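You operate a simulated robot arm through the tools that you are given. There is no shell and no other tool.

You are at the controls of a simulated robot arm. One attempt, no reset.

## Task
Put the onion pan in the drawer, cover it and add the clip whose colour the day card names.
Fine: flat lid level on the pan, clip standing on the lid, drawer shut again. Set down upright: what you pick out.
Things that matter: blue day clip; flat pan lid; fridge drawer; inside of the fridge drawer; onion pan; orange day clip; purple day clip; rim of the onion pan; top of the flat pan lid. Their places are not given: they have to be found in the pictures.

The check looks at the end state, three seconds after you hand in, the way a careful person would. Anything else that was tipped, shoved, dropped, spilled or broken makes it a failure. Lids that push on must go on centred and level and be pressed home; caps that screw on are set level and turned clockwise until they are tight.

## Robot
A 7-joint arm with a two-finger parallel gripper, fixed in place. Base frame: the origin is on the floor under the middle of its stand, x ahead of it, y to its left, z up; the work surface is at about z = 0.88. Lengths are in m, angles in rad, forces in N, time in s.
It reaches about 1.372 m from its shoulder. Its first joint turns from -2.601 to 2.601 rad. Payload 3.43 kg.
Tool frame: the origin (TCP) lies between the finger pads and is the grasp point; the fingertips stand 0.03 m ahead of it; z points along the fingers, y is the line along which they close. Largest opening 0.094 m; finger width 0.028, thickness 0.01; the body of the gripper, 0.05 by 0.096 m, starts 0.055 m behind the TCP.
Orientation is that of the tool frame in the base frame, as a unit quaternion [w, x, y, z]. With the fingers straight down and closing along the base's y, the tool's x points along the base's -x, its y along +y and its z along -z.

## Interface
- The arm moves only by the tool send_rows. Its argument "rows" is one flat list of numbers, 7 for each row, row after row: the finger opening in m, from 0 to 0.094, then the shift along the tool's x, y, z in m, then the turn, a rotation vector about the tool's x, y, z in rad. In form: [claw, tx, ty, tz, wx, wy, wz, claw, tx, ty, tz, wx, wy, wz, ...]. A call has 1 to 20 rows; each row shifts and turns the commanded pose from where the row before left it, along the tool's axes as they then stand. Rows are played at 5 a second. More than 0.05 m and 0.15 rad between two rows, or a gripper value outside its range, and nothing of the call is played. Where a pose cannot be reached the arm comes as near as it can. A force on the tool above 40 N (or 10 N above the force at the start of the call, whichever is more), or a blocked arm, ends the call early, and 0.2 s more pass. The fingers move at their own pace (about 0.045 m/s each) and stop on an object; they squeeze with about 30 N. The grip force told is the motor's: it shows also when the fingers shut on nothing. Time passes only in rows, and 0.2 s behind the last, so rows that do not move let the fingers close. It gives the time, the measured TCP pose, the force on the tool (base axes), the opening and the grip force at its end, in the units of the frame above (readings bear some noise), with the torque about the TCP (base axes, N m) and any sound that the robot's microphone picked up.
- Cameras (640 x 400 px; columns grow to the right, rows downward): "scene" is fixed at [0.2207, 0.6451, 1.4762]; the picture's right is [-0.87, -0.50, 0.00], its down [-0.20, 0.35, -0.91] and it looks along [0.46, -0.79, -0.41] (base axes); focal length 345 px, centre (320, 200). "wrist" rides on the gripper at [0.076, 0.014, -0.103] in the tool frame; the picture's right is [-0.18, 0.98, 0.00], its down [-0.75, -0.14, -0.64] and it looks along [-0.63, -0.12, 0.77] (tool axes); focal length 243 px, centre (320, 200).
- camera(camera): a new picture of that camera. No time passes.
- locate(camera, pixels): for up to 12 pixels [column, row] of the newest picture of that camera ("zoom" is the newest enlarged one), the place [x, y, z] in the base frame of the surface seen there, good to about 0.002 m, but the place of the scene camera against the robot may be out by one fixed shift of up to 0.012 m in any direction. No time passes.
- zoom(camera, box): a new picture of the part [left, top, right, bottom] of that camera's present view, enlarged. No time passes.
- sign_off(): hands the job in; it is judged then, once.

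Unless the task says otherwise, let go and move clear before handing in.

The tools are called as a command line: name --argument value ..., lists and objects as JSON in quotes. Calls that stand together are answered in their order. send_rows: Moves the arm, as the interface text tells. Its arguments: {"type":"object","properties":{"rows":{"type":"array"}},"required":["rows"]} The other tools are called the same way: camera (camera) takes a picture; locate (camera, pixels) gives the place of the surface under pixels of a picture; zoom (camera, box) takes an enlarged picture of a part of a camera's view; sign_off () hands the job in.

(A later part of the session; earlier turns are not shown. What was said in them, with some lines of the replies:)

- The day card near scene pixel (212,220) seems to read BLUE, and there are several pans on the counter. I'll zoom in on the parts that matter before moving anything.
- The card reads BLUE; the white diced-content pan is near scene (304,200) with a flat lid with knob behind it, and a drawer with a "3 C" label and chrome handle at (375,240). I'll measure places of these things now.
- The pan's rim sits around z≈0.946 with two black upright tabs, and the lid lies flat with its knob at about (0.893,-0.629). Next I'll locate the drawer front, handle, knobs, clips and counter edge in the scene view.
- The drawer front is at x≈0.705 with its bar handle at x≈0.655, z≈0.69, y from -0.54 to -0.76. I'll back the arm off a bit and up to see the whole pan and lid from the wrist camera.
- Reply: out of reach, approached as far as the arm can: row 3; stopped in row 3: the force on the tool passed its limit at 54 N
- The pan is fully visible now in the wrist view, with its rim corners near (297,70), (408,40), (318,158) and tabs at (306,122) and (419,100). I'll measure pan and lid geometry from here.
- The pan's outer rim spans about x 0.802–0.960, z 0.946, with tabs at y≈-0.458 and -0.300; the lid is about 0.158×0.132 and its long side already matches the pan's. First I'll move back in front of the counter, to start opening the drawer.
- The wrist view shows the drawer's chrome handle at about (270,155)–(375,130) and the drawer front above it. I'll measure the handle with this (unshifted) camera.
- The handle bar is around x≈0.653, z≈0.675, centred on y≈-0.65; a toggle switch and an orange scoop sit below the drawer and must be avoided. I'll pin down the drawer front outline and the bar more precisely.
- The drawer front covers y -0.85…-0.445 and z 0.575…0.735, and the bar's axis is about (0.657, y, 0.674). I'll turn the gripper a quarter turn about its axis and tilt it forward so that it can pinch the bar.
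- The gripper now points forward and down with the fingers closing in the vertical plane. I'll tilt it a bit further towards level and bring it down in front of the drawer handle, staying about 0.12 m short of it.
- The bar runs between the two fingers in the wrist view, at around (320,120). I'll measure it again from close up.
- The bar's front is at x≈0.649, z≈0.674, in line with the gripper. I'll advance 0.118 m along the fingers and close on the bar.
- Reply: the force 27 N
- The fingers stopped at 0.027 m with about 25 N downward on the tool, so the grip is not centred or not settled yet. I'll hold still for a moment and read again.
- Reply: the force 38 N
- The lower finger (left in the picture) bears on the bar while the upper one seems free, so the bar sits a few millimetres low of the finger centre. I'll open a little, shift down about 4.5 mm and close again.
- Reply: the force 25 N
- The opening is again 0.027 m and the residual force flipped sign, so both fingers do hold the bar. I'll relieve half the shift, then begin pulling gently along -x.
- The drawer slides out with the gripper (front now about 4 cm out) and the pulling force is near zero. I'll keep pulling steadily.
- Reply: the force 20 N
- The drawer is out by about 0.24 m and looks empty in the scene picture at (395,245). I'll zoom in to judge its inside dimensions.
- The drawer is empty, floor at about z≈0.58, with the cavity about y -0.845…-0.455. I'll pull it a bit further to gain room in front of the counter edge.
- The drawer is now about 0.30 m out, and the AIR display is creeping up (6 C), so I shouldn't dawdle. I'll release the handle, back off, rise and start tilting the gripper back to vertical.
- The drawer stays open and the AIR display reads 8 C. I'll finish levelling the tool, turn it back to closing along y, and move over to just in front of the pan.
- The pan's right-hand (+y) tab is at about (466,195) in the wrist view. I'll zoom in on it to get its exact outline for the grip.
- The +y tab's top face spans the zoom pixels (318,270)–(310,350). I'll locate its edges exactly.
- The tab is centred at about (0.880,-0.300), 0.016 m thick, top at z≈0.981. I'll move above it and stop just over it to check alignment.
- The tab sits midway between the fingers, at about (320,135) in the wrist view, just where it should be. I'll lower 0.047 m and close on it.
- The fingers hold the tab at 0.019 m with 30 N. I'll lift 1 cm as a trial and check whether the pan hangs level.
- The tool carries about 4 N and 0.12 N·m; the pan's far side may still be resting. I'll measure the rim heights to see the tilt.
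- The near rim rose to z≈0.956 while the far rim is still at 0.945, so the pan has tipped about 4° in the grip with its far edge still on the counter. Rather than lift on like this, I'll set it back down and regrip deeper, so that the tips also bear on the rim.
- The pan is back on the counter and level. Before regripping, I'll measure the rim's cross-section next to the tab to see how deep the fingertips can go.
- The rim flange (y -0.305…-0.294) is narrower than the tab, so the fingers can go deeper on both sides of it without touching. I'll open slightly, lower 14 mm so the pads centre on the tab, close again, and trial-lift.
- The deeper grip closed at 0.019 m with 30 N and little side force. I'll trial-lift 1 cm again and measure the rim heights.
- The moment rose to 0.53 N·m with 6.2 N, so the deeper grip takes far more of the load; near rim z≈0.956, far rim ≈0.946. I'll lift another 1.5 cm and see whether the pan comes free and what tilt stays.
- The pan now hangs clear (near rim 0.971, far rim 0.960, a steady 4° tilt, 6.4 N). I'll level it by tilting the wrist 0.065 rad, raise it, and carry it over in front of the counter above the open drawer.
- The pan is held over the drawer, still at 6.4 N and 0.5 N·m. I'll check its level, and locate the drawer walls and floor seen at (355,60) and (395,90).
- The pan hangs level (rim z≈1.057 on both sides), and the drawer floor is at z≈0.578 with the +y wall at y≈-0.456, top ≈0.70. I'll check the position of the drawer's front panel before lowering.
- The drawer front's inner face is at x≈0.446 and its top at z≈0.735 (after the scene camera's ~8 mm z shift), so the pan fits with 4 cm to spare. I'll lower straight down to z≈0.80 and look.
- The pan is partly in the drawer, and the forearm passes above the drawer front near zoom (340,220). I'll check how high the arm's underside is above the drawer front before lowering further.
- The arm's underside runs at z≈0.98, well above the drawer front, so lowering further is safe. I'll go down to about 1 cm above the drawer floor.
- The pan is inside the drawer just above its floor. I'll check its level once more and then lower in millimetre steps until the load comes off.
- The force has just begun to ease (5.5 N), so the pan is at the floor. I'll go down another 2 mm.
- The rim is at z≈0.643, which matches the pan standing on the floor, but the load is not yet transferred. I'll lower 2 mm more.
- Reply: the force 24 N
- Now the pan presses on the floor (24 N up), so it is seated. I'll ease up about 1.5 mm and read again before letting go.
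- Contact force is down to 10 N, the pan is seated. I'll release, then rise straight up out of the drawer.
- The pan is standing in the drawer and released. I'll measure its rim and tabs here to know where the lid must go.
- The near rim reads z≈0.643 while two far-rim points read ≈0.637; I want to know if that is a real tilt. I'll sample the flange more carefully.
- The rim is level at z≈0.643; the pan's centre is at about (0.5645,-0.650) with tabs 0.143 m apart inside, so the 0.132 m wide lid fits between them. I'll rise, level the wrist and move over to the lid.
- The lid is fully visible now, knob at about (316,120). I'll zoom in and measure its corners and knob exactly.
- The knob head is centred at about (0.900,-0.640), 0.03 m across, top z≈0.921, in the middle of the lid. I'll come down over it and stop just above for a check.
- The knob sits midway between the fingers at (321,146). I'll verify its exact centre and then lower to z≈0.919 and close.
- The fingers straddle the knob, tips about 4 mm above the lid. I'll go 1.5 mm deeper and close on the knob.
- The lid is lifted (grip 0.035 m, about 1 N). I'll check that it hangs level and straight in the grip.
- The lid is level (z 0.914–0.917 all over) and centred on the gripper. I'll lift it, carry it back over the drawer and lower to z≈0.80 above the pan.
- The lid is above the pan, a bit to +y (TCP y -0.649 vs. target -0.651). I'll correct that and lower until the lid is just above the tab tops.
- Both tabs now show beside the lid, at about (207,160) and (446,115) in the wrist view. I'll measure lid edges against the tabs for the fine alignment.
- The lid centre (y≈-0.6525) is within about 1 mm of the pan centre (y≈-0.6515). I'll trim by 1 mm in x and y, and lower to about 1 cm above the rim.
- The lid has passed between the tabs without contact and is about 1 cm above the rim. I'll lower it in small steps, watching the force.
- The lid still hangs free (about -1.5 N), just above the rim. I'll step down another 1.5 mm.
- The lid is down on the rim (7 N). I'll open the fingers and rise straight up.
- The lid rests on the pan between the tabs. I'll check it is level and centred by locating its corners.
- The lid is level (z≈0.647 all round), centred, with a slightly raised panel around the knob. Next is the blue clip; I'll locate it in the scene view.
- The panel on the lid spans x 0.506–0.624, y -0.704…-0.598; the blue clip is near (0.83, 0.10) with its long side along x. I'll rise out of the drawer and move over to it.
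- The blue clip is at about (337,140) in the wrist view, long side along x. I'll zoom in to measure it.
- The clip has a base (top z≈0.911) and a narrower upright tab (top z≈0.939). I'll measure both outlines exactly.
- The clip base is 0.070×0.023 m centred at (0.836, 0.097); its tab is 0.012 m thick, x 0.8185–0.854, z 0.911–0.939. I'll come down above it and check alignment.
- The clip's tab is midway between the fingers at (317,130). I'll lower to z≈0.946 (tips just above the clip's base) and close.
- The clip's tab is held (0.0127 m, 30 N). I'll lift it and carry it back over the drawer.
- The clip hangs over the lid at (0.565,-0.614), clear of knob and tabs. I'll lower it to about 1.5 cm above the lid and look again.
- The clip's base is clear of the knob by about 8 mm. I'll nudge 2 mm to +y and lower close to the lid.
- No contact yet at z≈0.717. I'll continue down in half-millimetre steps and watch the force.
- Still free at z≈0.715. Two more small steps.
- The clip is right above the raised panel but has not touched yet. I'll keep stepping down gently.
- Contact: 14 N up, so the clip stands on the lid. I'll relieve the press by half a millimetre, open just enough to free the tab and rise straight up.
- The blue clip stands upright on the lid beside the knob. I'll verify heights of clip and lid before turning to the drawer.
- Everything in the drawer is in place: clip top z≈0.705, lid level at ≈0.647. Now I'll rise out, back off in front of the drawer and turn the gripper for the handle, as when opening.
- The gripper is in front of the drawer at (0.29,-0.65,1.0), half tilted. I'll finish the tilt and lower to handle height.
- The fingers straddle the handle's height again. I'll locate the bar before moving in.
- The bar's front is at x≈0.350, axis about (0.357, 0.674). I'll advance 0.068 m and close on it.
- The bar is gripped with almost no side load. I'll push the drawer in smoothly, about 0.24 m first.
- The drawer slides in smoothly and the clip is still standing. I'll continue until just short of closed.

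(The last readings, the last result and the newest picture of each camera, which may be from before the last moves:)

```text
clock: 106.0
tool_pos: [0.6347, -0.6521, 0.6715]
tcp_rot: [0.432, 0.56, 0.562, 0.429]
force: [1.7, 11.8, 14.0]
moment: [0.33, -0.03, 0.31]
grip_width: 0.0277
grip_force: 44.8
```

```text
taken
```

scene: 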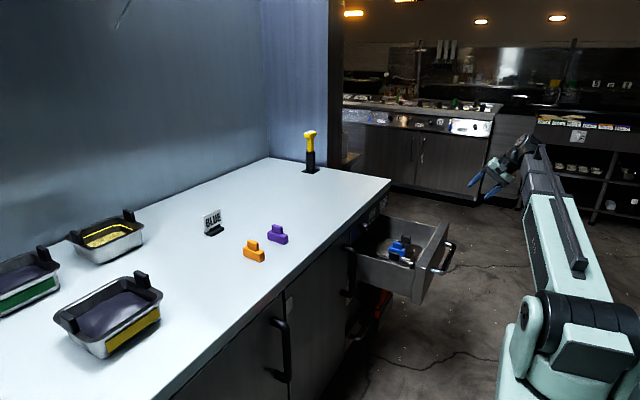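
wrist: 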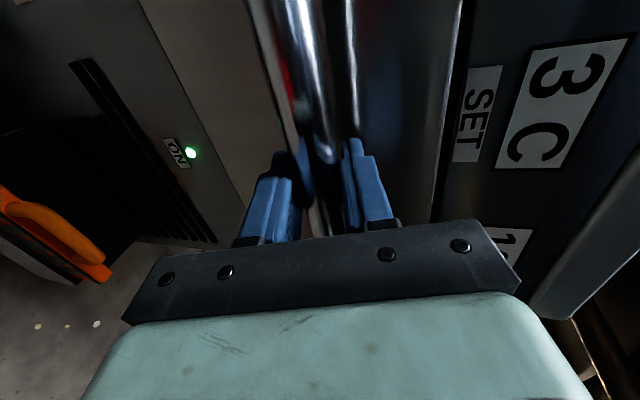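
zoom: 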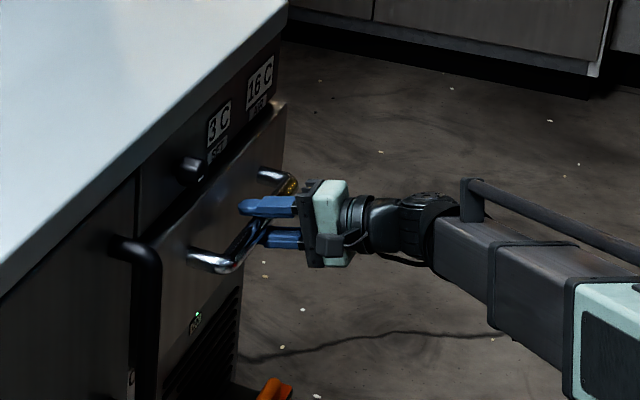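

The drawer is about 2 cm from closed and AIR begins to fall (16 C). I'll push the rest slowly until it meets its stop.

send_rows --rows '[0.0, 0, 0.0013, 0.0048, 0, 0, 0, 0.0, 0, 0.0013, 0.0048, 0, 0, 0, 0.0, 0, 0.0013, 0.0048, 0, 0, 0, 0.0, 0, 0.0008, 0.0029, 0, 0, 0, 0.0, 0, 0.0005, 0.0019, 0, 0, 0, 0.0, 0, 0, 0, 0, 0, 0]'

zoom --camera "scene" --box '[330, 180, 430, 270]'

```text
clock: 107.4
tool_pos: [0.6553, -0.6521, 0.67]
tcp_rot: [0.43, 0.561, 0.561, 0.43]
force: [-1.6, 20.9, 8.9]
moment: [0.21, 0.05, -0.62]
grip_width: 0.0279
grip_force: 45.0
```

```text
4.44 times, centred on (380, 225) of scene
```

zoom: 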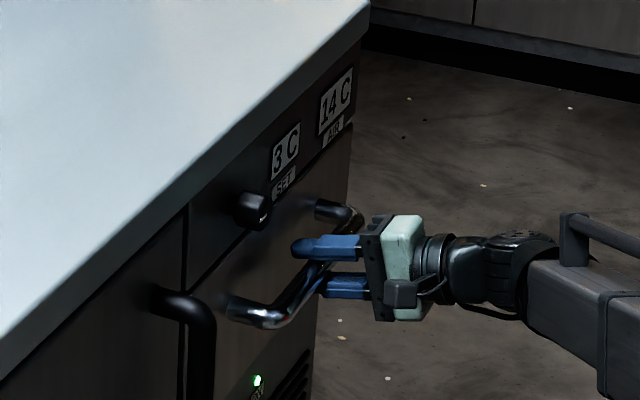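

AIR is falling (14 C) and the front looks almost flush; the x force is still small. I'll push 3 mm more in 1 mm steps.

send_rows --rows '[0.0, 0, 0.0003, 0.001, 0, 0, 0, 0.0, 0, 0.0003, 0.001, 0, 0, 0, 0.0, 0, 0.0003, 0.001, 0, 0, 0, 0.0, 0, 0, 0, 0, 0, 0]'

```text
clock: 108.2
tool_pos: [0.6554, -0.652, 0.671]
tcp_rot: [0.432, 0.561, 0.562, 0.428]
force: [-6.4, 2.8, 4.2]
moment: [0.0, 0.09, -0.13]
grip_width: 0.028
grip_force: 45.4
stopped in row 4: the force on the tool passed its limit at 43 N (the readings are from after the stop); the commanded pose is now the measured one
```

The drawer hit its stop (43 N), so it is shut. I'll open the fingers and back away from the handle.

send_rows --rows '[0.06, 0, 0, 0, 0, 0, 0, 0.06, 0, 0, 0, 0, 0, 0, 0.06, 0, 0, 0, 0, 0, 0, 0.06, 0, 0, -0.02, 0, 0, 0, 0.06, 0, 0, -0.03, 0, 0, 0, 0.06, 0, 0, -0.03, 0, 0, 0, 0.06, 0, 0, -0.03, 0, 0, 0, 0.06, 0, 0, 0, 0, 0, 0]'

camera --camera "wrist"

zoom --camera "scene" --box '[330, 180, 430, 270]'

```text
clock: 110.0
tool_pos: [0.5505, -0.6509, 0.6994]
tcp_rot: [0.43, 0.561, 0.563, 0.429]
force: [1.0, 0.1, 0.3]
moment: [0.03, 0.0, 0.01]
grip_width: 0.0602
grip_force: 0.0
```

```text
taken
```

wrist: 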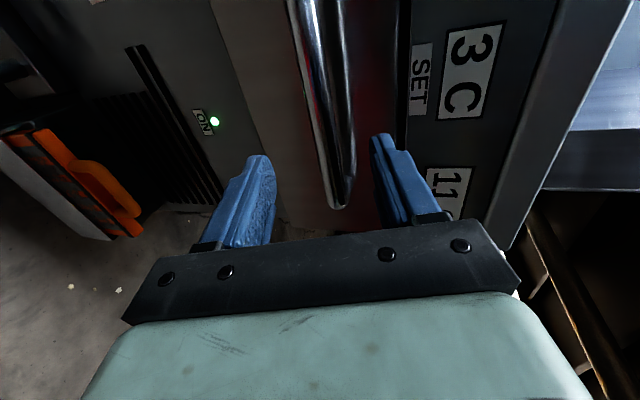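

```text
4.44 times, centred on (380, 225) of scene
```

zoom: 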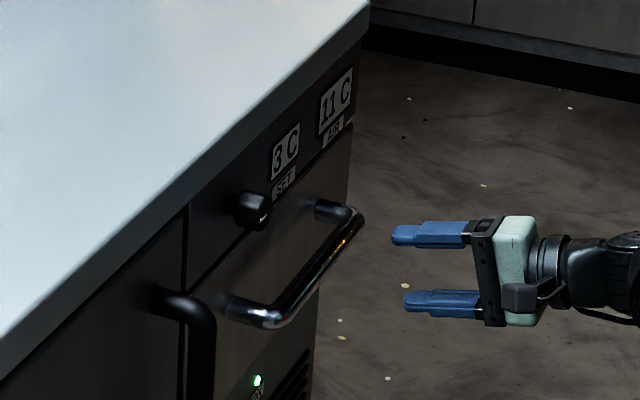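

The gripper is free of the handle and AIR is dropping (11 C). I'll check that the drawer front is flush with the panel at x≈0.705.

locate --camera "wrist" --pixels '[[265, 60], [280, 120], [370, 60], [380, 100], [430, 60], [470, 90], [310, 60], [230, 60], [355, 100], [440, 140]]'

camera --camera "scene"

```text
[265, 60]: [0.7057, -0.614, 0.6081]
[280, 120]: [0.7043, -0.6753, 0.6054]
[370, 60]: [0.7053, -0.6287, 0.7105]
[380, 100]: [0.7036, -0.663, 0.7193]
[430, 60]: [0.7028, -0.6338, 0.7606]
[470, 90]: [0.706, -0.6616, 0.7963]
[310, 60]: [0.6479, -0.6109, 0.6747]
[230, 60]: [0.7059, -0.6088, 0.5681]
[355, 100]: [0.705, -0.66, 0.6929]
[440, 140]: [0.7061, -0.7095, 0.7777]
```

```text
taken
```

scene: 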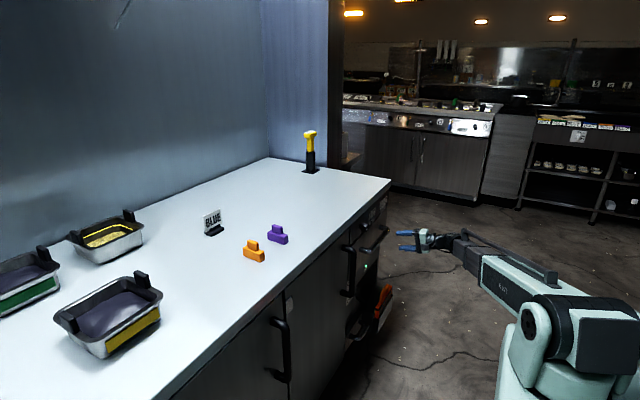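

The drawer front is flush (x≈0.705) and nothing else on the counter was disturbed. I'll back further away and let the fridge air recover to its set point before handing in.

send_rows --rows '[0.06, 0, 0, -0.04, 0, 0, 0, 0.06, 0, 0, -0.04, 0, 0, 0, 0.06, 0, 0, -0.04, 0, 0, 0, 0.06, 0, 0, 0, 0, 0, 0, 0.06, 0, 0, 0, 0, 0, 0, 0.06, 0, 0, 0, 0, 0, 0, 0.06, 0, 0, 0, 0, 0, 0, 0.06, 0, 0, 0, 0, 0, 0, 0.06, 0, 0, 0, 0, 0, 0, 0.06, 0, 0, 0, 0, 0, 0, 0.06, 0, 0, 0, 0, 0, 0, 0.06, 0, 0, 0, 0, 0, 0, 0.06, 0, 0, 0, 0, 0, 0, 0.06, 0, 0, 0, 0, 0, 0, 0.06, 0, 0, 0, 0, 0, 0, 0.06, 0, 0, 0, 0, 0, 0, 0.06, 0, 0, 0, 0, 0, 0, 0.06, 0, 0, 0, 0, 0, 0, 0.06, 0, 0, 0, 0, 0, 0, 0.06, 0, 0, 0, 0, 0, 0]'

send_rows --rows '[0.06, 0, 0, 0, 0, 0, 0, 0.06, 0, 0, 0, 0, 0, 0, 0.06, 0, 0, 0, 0, 0, 0, 0.06, 0, 0, 0, 0, 0, 0, 0.06, 0, 0, 0, 0, 0, 0, 0.06, 0, 0, 0, 0, 0, 0, 0.06, 0, 0, 0, 0, 0, 0, 0.06, 0, 0, 0, 0, 0, 0, 0.06, 0, 0, 0, 0, 0, 0, 0.06, 0, 0, 0, 0, 0, 0, 0.06, 0, 0, 0, 0, 0, 0, 0.06, 0, 0, 0, 0, 0, 0, 0.06, 0, 0, 0, 0, 0, 0, 0.06, 0, 0, 0, 0, 0, 0, 0.06, 0, 0, 0, 0, 0, 0, 0.06, 0, 0, 0, 0, 0, 0, 0.06, 0, 0, 0, 0, 0, 0, 0.06, 0, 0, 0, 0, 0, 0, 0.06, 0, 0, 0, 0, 0, 0, 0.06, 0, 0, 0, 0, 0, 0]'

zoom --camera "scene" --box '[330, 180, 430, 270]'

```text
clock: 114.2
tool_pos: [0.4338, -0.651, 0.7303]
tcp_rot: [0.43, 0.562, 0.562, 0.429]
force: [0.0, -0.6, 0.0]
moment: [0.03, 0.01, -0.01]
grip_width: 0.06
grip_force: 0.1
```

```text
clock: 118.5
tool_pos: [0.4339, -0.6509, 0.7314]
tcp_rot: [0.43, 0.561, 0.562, 0.429]
force: [0.2, 0.5, -0.1]
moment: [0.01, 0.0, -0.01]
grip_width: 0.0598
grip_force: 0.1
```

```text
4.44 times, centred on (380, 225) of scene
```

zoom: 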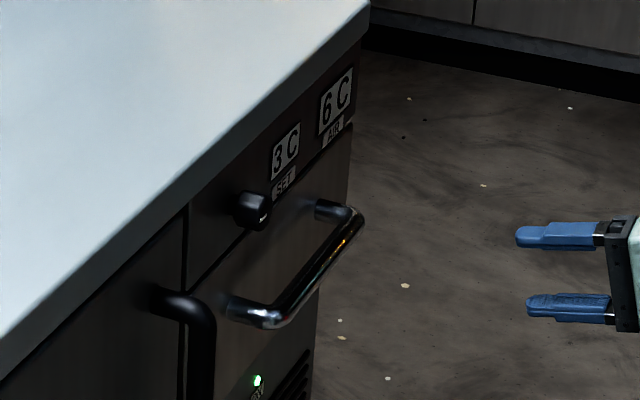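

AIR is down to 6 C and still falling towards the 3 C set point, and the drawer stays shut. I'll wait some more without moving.

send_rows --rows '[0.06, 0, 0, 0, 0, 0, 0, 0.06, 0, 0, 0, 0, 0, 0, 0.06, 0, 0, 0, 0, 0, 0, 0.06, 0, 0, 0, 0, 0, 0, 0.06, 0, 0, 0, 0, 0, 0, 0.06, 0, 0, 0, 0, 0, 0, 0.06, 0, 0, 0, 0, 0, 0, 0.06, 0, 0, 0, 0, 0, 0, 0.06, 0, 0, 0, 0, 0, 0, 0.06, 0, 0, 0, 0, 0, 0, 0.06, 0, 0, 0, 0, 0, 0, 0.06, 0, 0, 0, 0, 0, 0, 0.06, 0, 0, 0, 0, 0, 0, 0.06, 0, 0, 0, 0, 0, 0, 0.06, 0, 0, 0, 0, 0, 0, 0.06, 0, 0, 0, 0, 0, 0, 0.06, 0, 0, 0, 0, 0, 0, 0.06, 0, 0, 0, 0, 0, 0, 0.06, 0, 0, 0, 0, 0, 0, 0.06, 0, 0, 0, 0, 0, 0]'

send_rows --rows '[0.06, 0, 0, 0, 0, 0, 0, 0.06, 0, 0, 0, 0, 0, 0, 0.06, 0, 0, 0, 0, 0, 0, 0.06, 0, 0, 0, 0, 0, 0, 0.06, 0, 0, 0, 0, 0, 0, 0.06, 0, 0, 0, 0, 0, 0, 0.06, 0, 0, 0, 0, 0, 0, 0.06, 0, 0, 0, 0, 0, 0, 0.06, 0, 0, 0, 0, 0, 0, 0.06, 0, 0, 0, 0, 0, 0, 0.06, 0, 0, 0, 0, 0, 0, 0.06, 0, 0, 0, 0, 0, 0, 0.06, 0, 0, 0, 0, 0, 0, 0.06, 0, 0, 0, 0, 0, 0, 0.06, 0, 0, 0, 0, 0, 0, 0.06, 0, 0, 0, 0, 0, 0, 0.06, 0, 0, 0, 0, 0, 0, 0.06, 0, 0, 0, 0, 0, 0, 0.06, 0, 0, 0, 0, 0, 0, 0.06, 0, 0, 0, 0, 0, 0]'

send_rows --rows '[0.06, 0, 0, 0, 0, 0, 0, 0.06, 0, 0, 0, 0, 0, 0, 0.06, 0, 0, 0, 0, 0, 0, 0.06, 0, 0, 0, 0, 0, 0, 0.06, 0, 0, 0, 0, 0, 0, 0.06, 0, 0, 0, 0, 0, 0, 0.06, 0, 0, 0, 0, 0, 0, 0.06, 0, 0, 0, 0, 0, 0, 0.06, 0, 0, 0, 0, 0, 0, 0.06, 0, 0, 0, 0, 0, 0, 0.06, 0, 0, 0, 0, 0, 0, 0.06, 0, 0, 0, 0, 0, 0, 0.06, 0, 0, 0, 0, 0, 0, 0.06, 0, 0, 0, 0, 0, 0, 0.06, 0, 0, 0, 0, 0, 0, 0.06, 0, 0, 0, 0, 0, 0, 0.06, 0, 0, 0, 0, 0, 0, 0.06, 0, 0, 0, 0, 0, 0, 0.06, 0, 0, 0, 0, 0, 0, 0.06, 0, 0, 0, 0, 0, 0]'

zoom --camera "scene" --box '[330, 180, 430, 270]'

camera --camera "wrist"

```text
clock: 122.7
tool_pos: [0.433, -0.6522, 0.7306]
tcp_rot: [0.43, 0.562, 0.562, 0.428]
force: [1.0, 0.0, -0.2]
moment: [0.01, 0.01, 0.01]
grip_width: 0.0598
grip_force: 0.1
```

```text
clock: 126.8
tool_pos: [0.4329, -0.652, 0.7312]
tcp_rot: [0.43, 0.561, 0.562, 0.428]
force: [-0.5, 1.0, 0.3]
moment: [-0.01, -0.01, 0.0]
grip_width: 0.0599
grip_force: 0.1
```

```text
clock: 131.1
tool_pos: [0.4336, -0.6517, 0.7305]
tcp_rot: [0.43, 0.561, 0.562, 0.429]
force: [-0.1, -0.2, -0.2]
moment: [-0.03, -0.01, 0.01]
grip_width: 0.0601
grip_force: 0.1
```

```text
4.44 times, centred on (380, 225) of scene
```

zoom: 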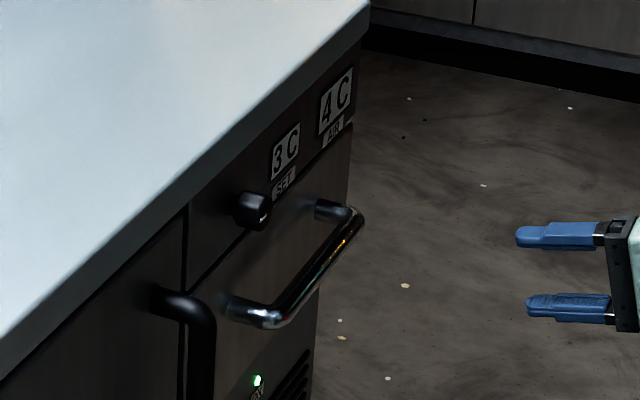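

```text
taken
```

wrist: 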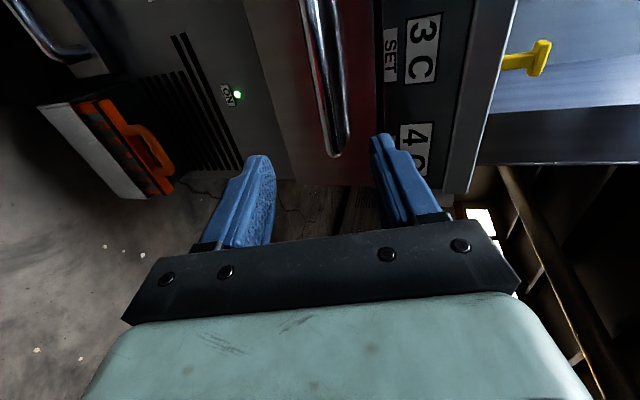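

AIR is at 4 C and still approaching the set point. I'll wait a little longer and then hand in.

send_rows --rows '[0.06, 0, 0, 0, 0, 0, 0, 0.06, 0, 0, 0, 0, 0, 0, 0.06, 0, 0, 0, 0, 0, 0, 0.06, 0, 0, 0, 0, 0, 0, 0.06, 0, 0, 0, 0, 0, 0, 0.06, 0, 0, 0, 0, 0, 0, 0.06, 0, 0, 0, 0, 0, 0, 0.06, 0, 0, 0, 0, 0, 0, 0.06, 0, 0, 0, 0, 0, 0, 0.06, 0, 0, 0, 0, 0, 0, 0.06, 0, 0, 0, 0, 0, 0, 0.06, 0, 0, 0, 0, 0, 0, 0.06, 0, 0, 0, 0, 0, 0, 0.06, 0, 0, 0, 0, 0, 0, 0.06, 0, 0, 0, 0, 0, 0, 0.06, 0, 0, 0, 0, 0, 0, 0.06, 0, 0, 0, 0, 0, 0, 0.06, 0, 0, 0, 0, 0, 0, 0.06, 0, 0, 0, 0, 0, 0, 0.06, 0, 0, 0, 0, 0, 0]'

send_rows --rows '[0.06, 0, 0, 0, 0, 0, 0, 0.06, 0, 0, 0, 0, 0, 0, 0.06, 0, 0, 0, 0, 0, 0, 0.06, 0, 0, 0, 0, 0, 0, 0.06, 0, 0, 0, 0, 0, 0, 0.06, 0, 0, 0, 0, 0, 0, 0.06, 0, 0, 0, 0, 0, 0, 0.06, 0, 0, 0, 0, 0, 0, 0.06, 0, 0, 0, 0, 0, 0, 0.06, 0, 0, 0, 0, 0, 0, 0.06, 0, 0, 0, 0, 0, 0, 0.06, 0, 0, 0, 0, 0, 0, 0.06, 0, 0, 0, 0, 0, 0, 0.06, 0, 0, 0, 0, 0, 0, 0.06, 0, 0, 0, 0, 0, 0, 0.06, 0, 0, 0, 0, 0, 0, 0.06, 0, 0, 0, 0, 0, 0, 0.06, 0, 0, 0, 0, 0, 0, 0.06, 0, 0, 0, 0, 0, 0, 0.06, 0, 0, 0, 0, 0, 0]'

send_rows --rows '[0.06, 0, 0, 0, 0, 0, 0, 0.06, 0, 0, 0, 0, 0, 0, 0.06, 0, 0, 0, 0, 0, 0, 0.06, 0, 0, 0, 0, 0, 0, 0.06, 0, 0, 0, 0, 0, 0, 0.06, 0, 0, 0, 0, 0, 0, 0.06, 0, 0, 0, 0, 0, 0, 0.06, 0, 0, 0, 0, 0, 0, 0.06, 0, 0, 0, 0, 0, 0, 0.06, 0, 0, 0, 0, 0, 0, 0.06, 0, 0, 0, 0, 0, 0, 0.06, 0, 0, 0, 0, 0, 0, 0.06, 0, 0, 0, 0, 0, 0, 0.06, 0, 0, 0, 0, 0, 0, 0.06, 0, 0, 0, 0, 0, 0, 0.06, 0, 0, 0, 0, 0, 0, 0.06, 0, 0, 0, 0, 0, 0, 0.06, 0, 0, 0, 0, 0, 0, 0.06, 0, 0, 0, 0, 0, 0, 0.06, 0, 0, 0, 0, 0, 0]'

zoom --camera "scene" --box '[330, 180, 430, 270]'

camera --camera "scene"

```text
clock: 135.2
tool_pos: [0.4345, -0.6517, 0.7307]
tcp_rot: [0.43, 0.561, 0.562, 0.428]
force: [0.3, 1.1, -0.5]
moment: [-0.02, 0.0, 0.01]
grip_width: 0.06
grip_force: 0.0
```

```text
clock: 139.4
tool_pos: [0.4335, -0.6515, 0.7307]
tcp_rot: [0.43, 0.561, 0.562, 0.429]
force: [0.2, -0.6, 0.3]
moment: [-0.02, -0.01, 0.02]
grip_width: 0.0599
grip_force: 0.0
```

```text
clock: 143.7
tool_pos: [0.4332, -0.6513, 0.7301]
tcp_rot: [0.43, 0.561, 0.563, 0.428]
force: [0.2, -0.5, -0.2]
moment: [0.0, -0.01, 0.02]
grip_width: 0.0599
grip_force: 0.2
```

```text
4.44 times, centred on (380, 225) of scene
```

zoom: 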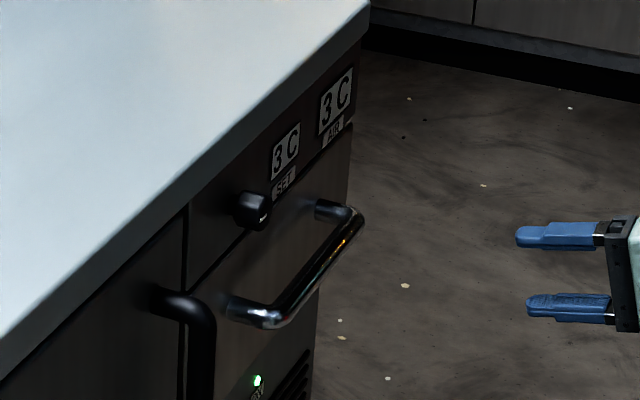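

```text
taken
```

scene: 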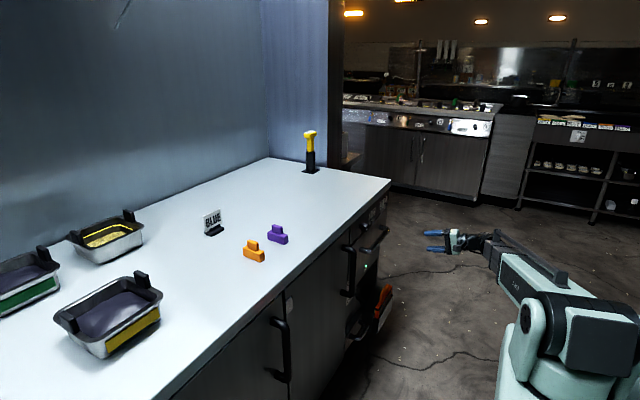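

AIR and SET both read 3 C, the drawer is flush and shut, the orange and purple clips and the other pans stand where they were, and the gripper is clear. I'm handing in.

sign_off

```text
The job is handed in.
```

The onion pan is in the fridge drawer with the flat lid on it and the blue clip standing on the lid. The drawer is shut, and the job is handed in.

- **Clip colour:** the day card reads BLUE, so I used the blue clip. The orange and purple clips stayed where they were.
- **Pan:** it stands level on the drawer floor. On the first trial lift it tipped about 4° with its far edge still on the counter. I set it down, took a deeper grip on the tab and levelled it before carrying it over.
- **Lid:** it lies level and centred on the rim, between the two tabs.
- **Clip:** it stands upright on the lid beside the knob. I last saw it standing when the drawer was about half shut. I could not see inside after that, and the drawer met its stop at 43 N while moving very slowly.
- **Drawer:** the front is flush with the panel. The air inside warmed to 17 C while it was open, so I waited until it read 3 C again before handing in.

As far as the pictures show, nothing else on the counter was touched.
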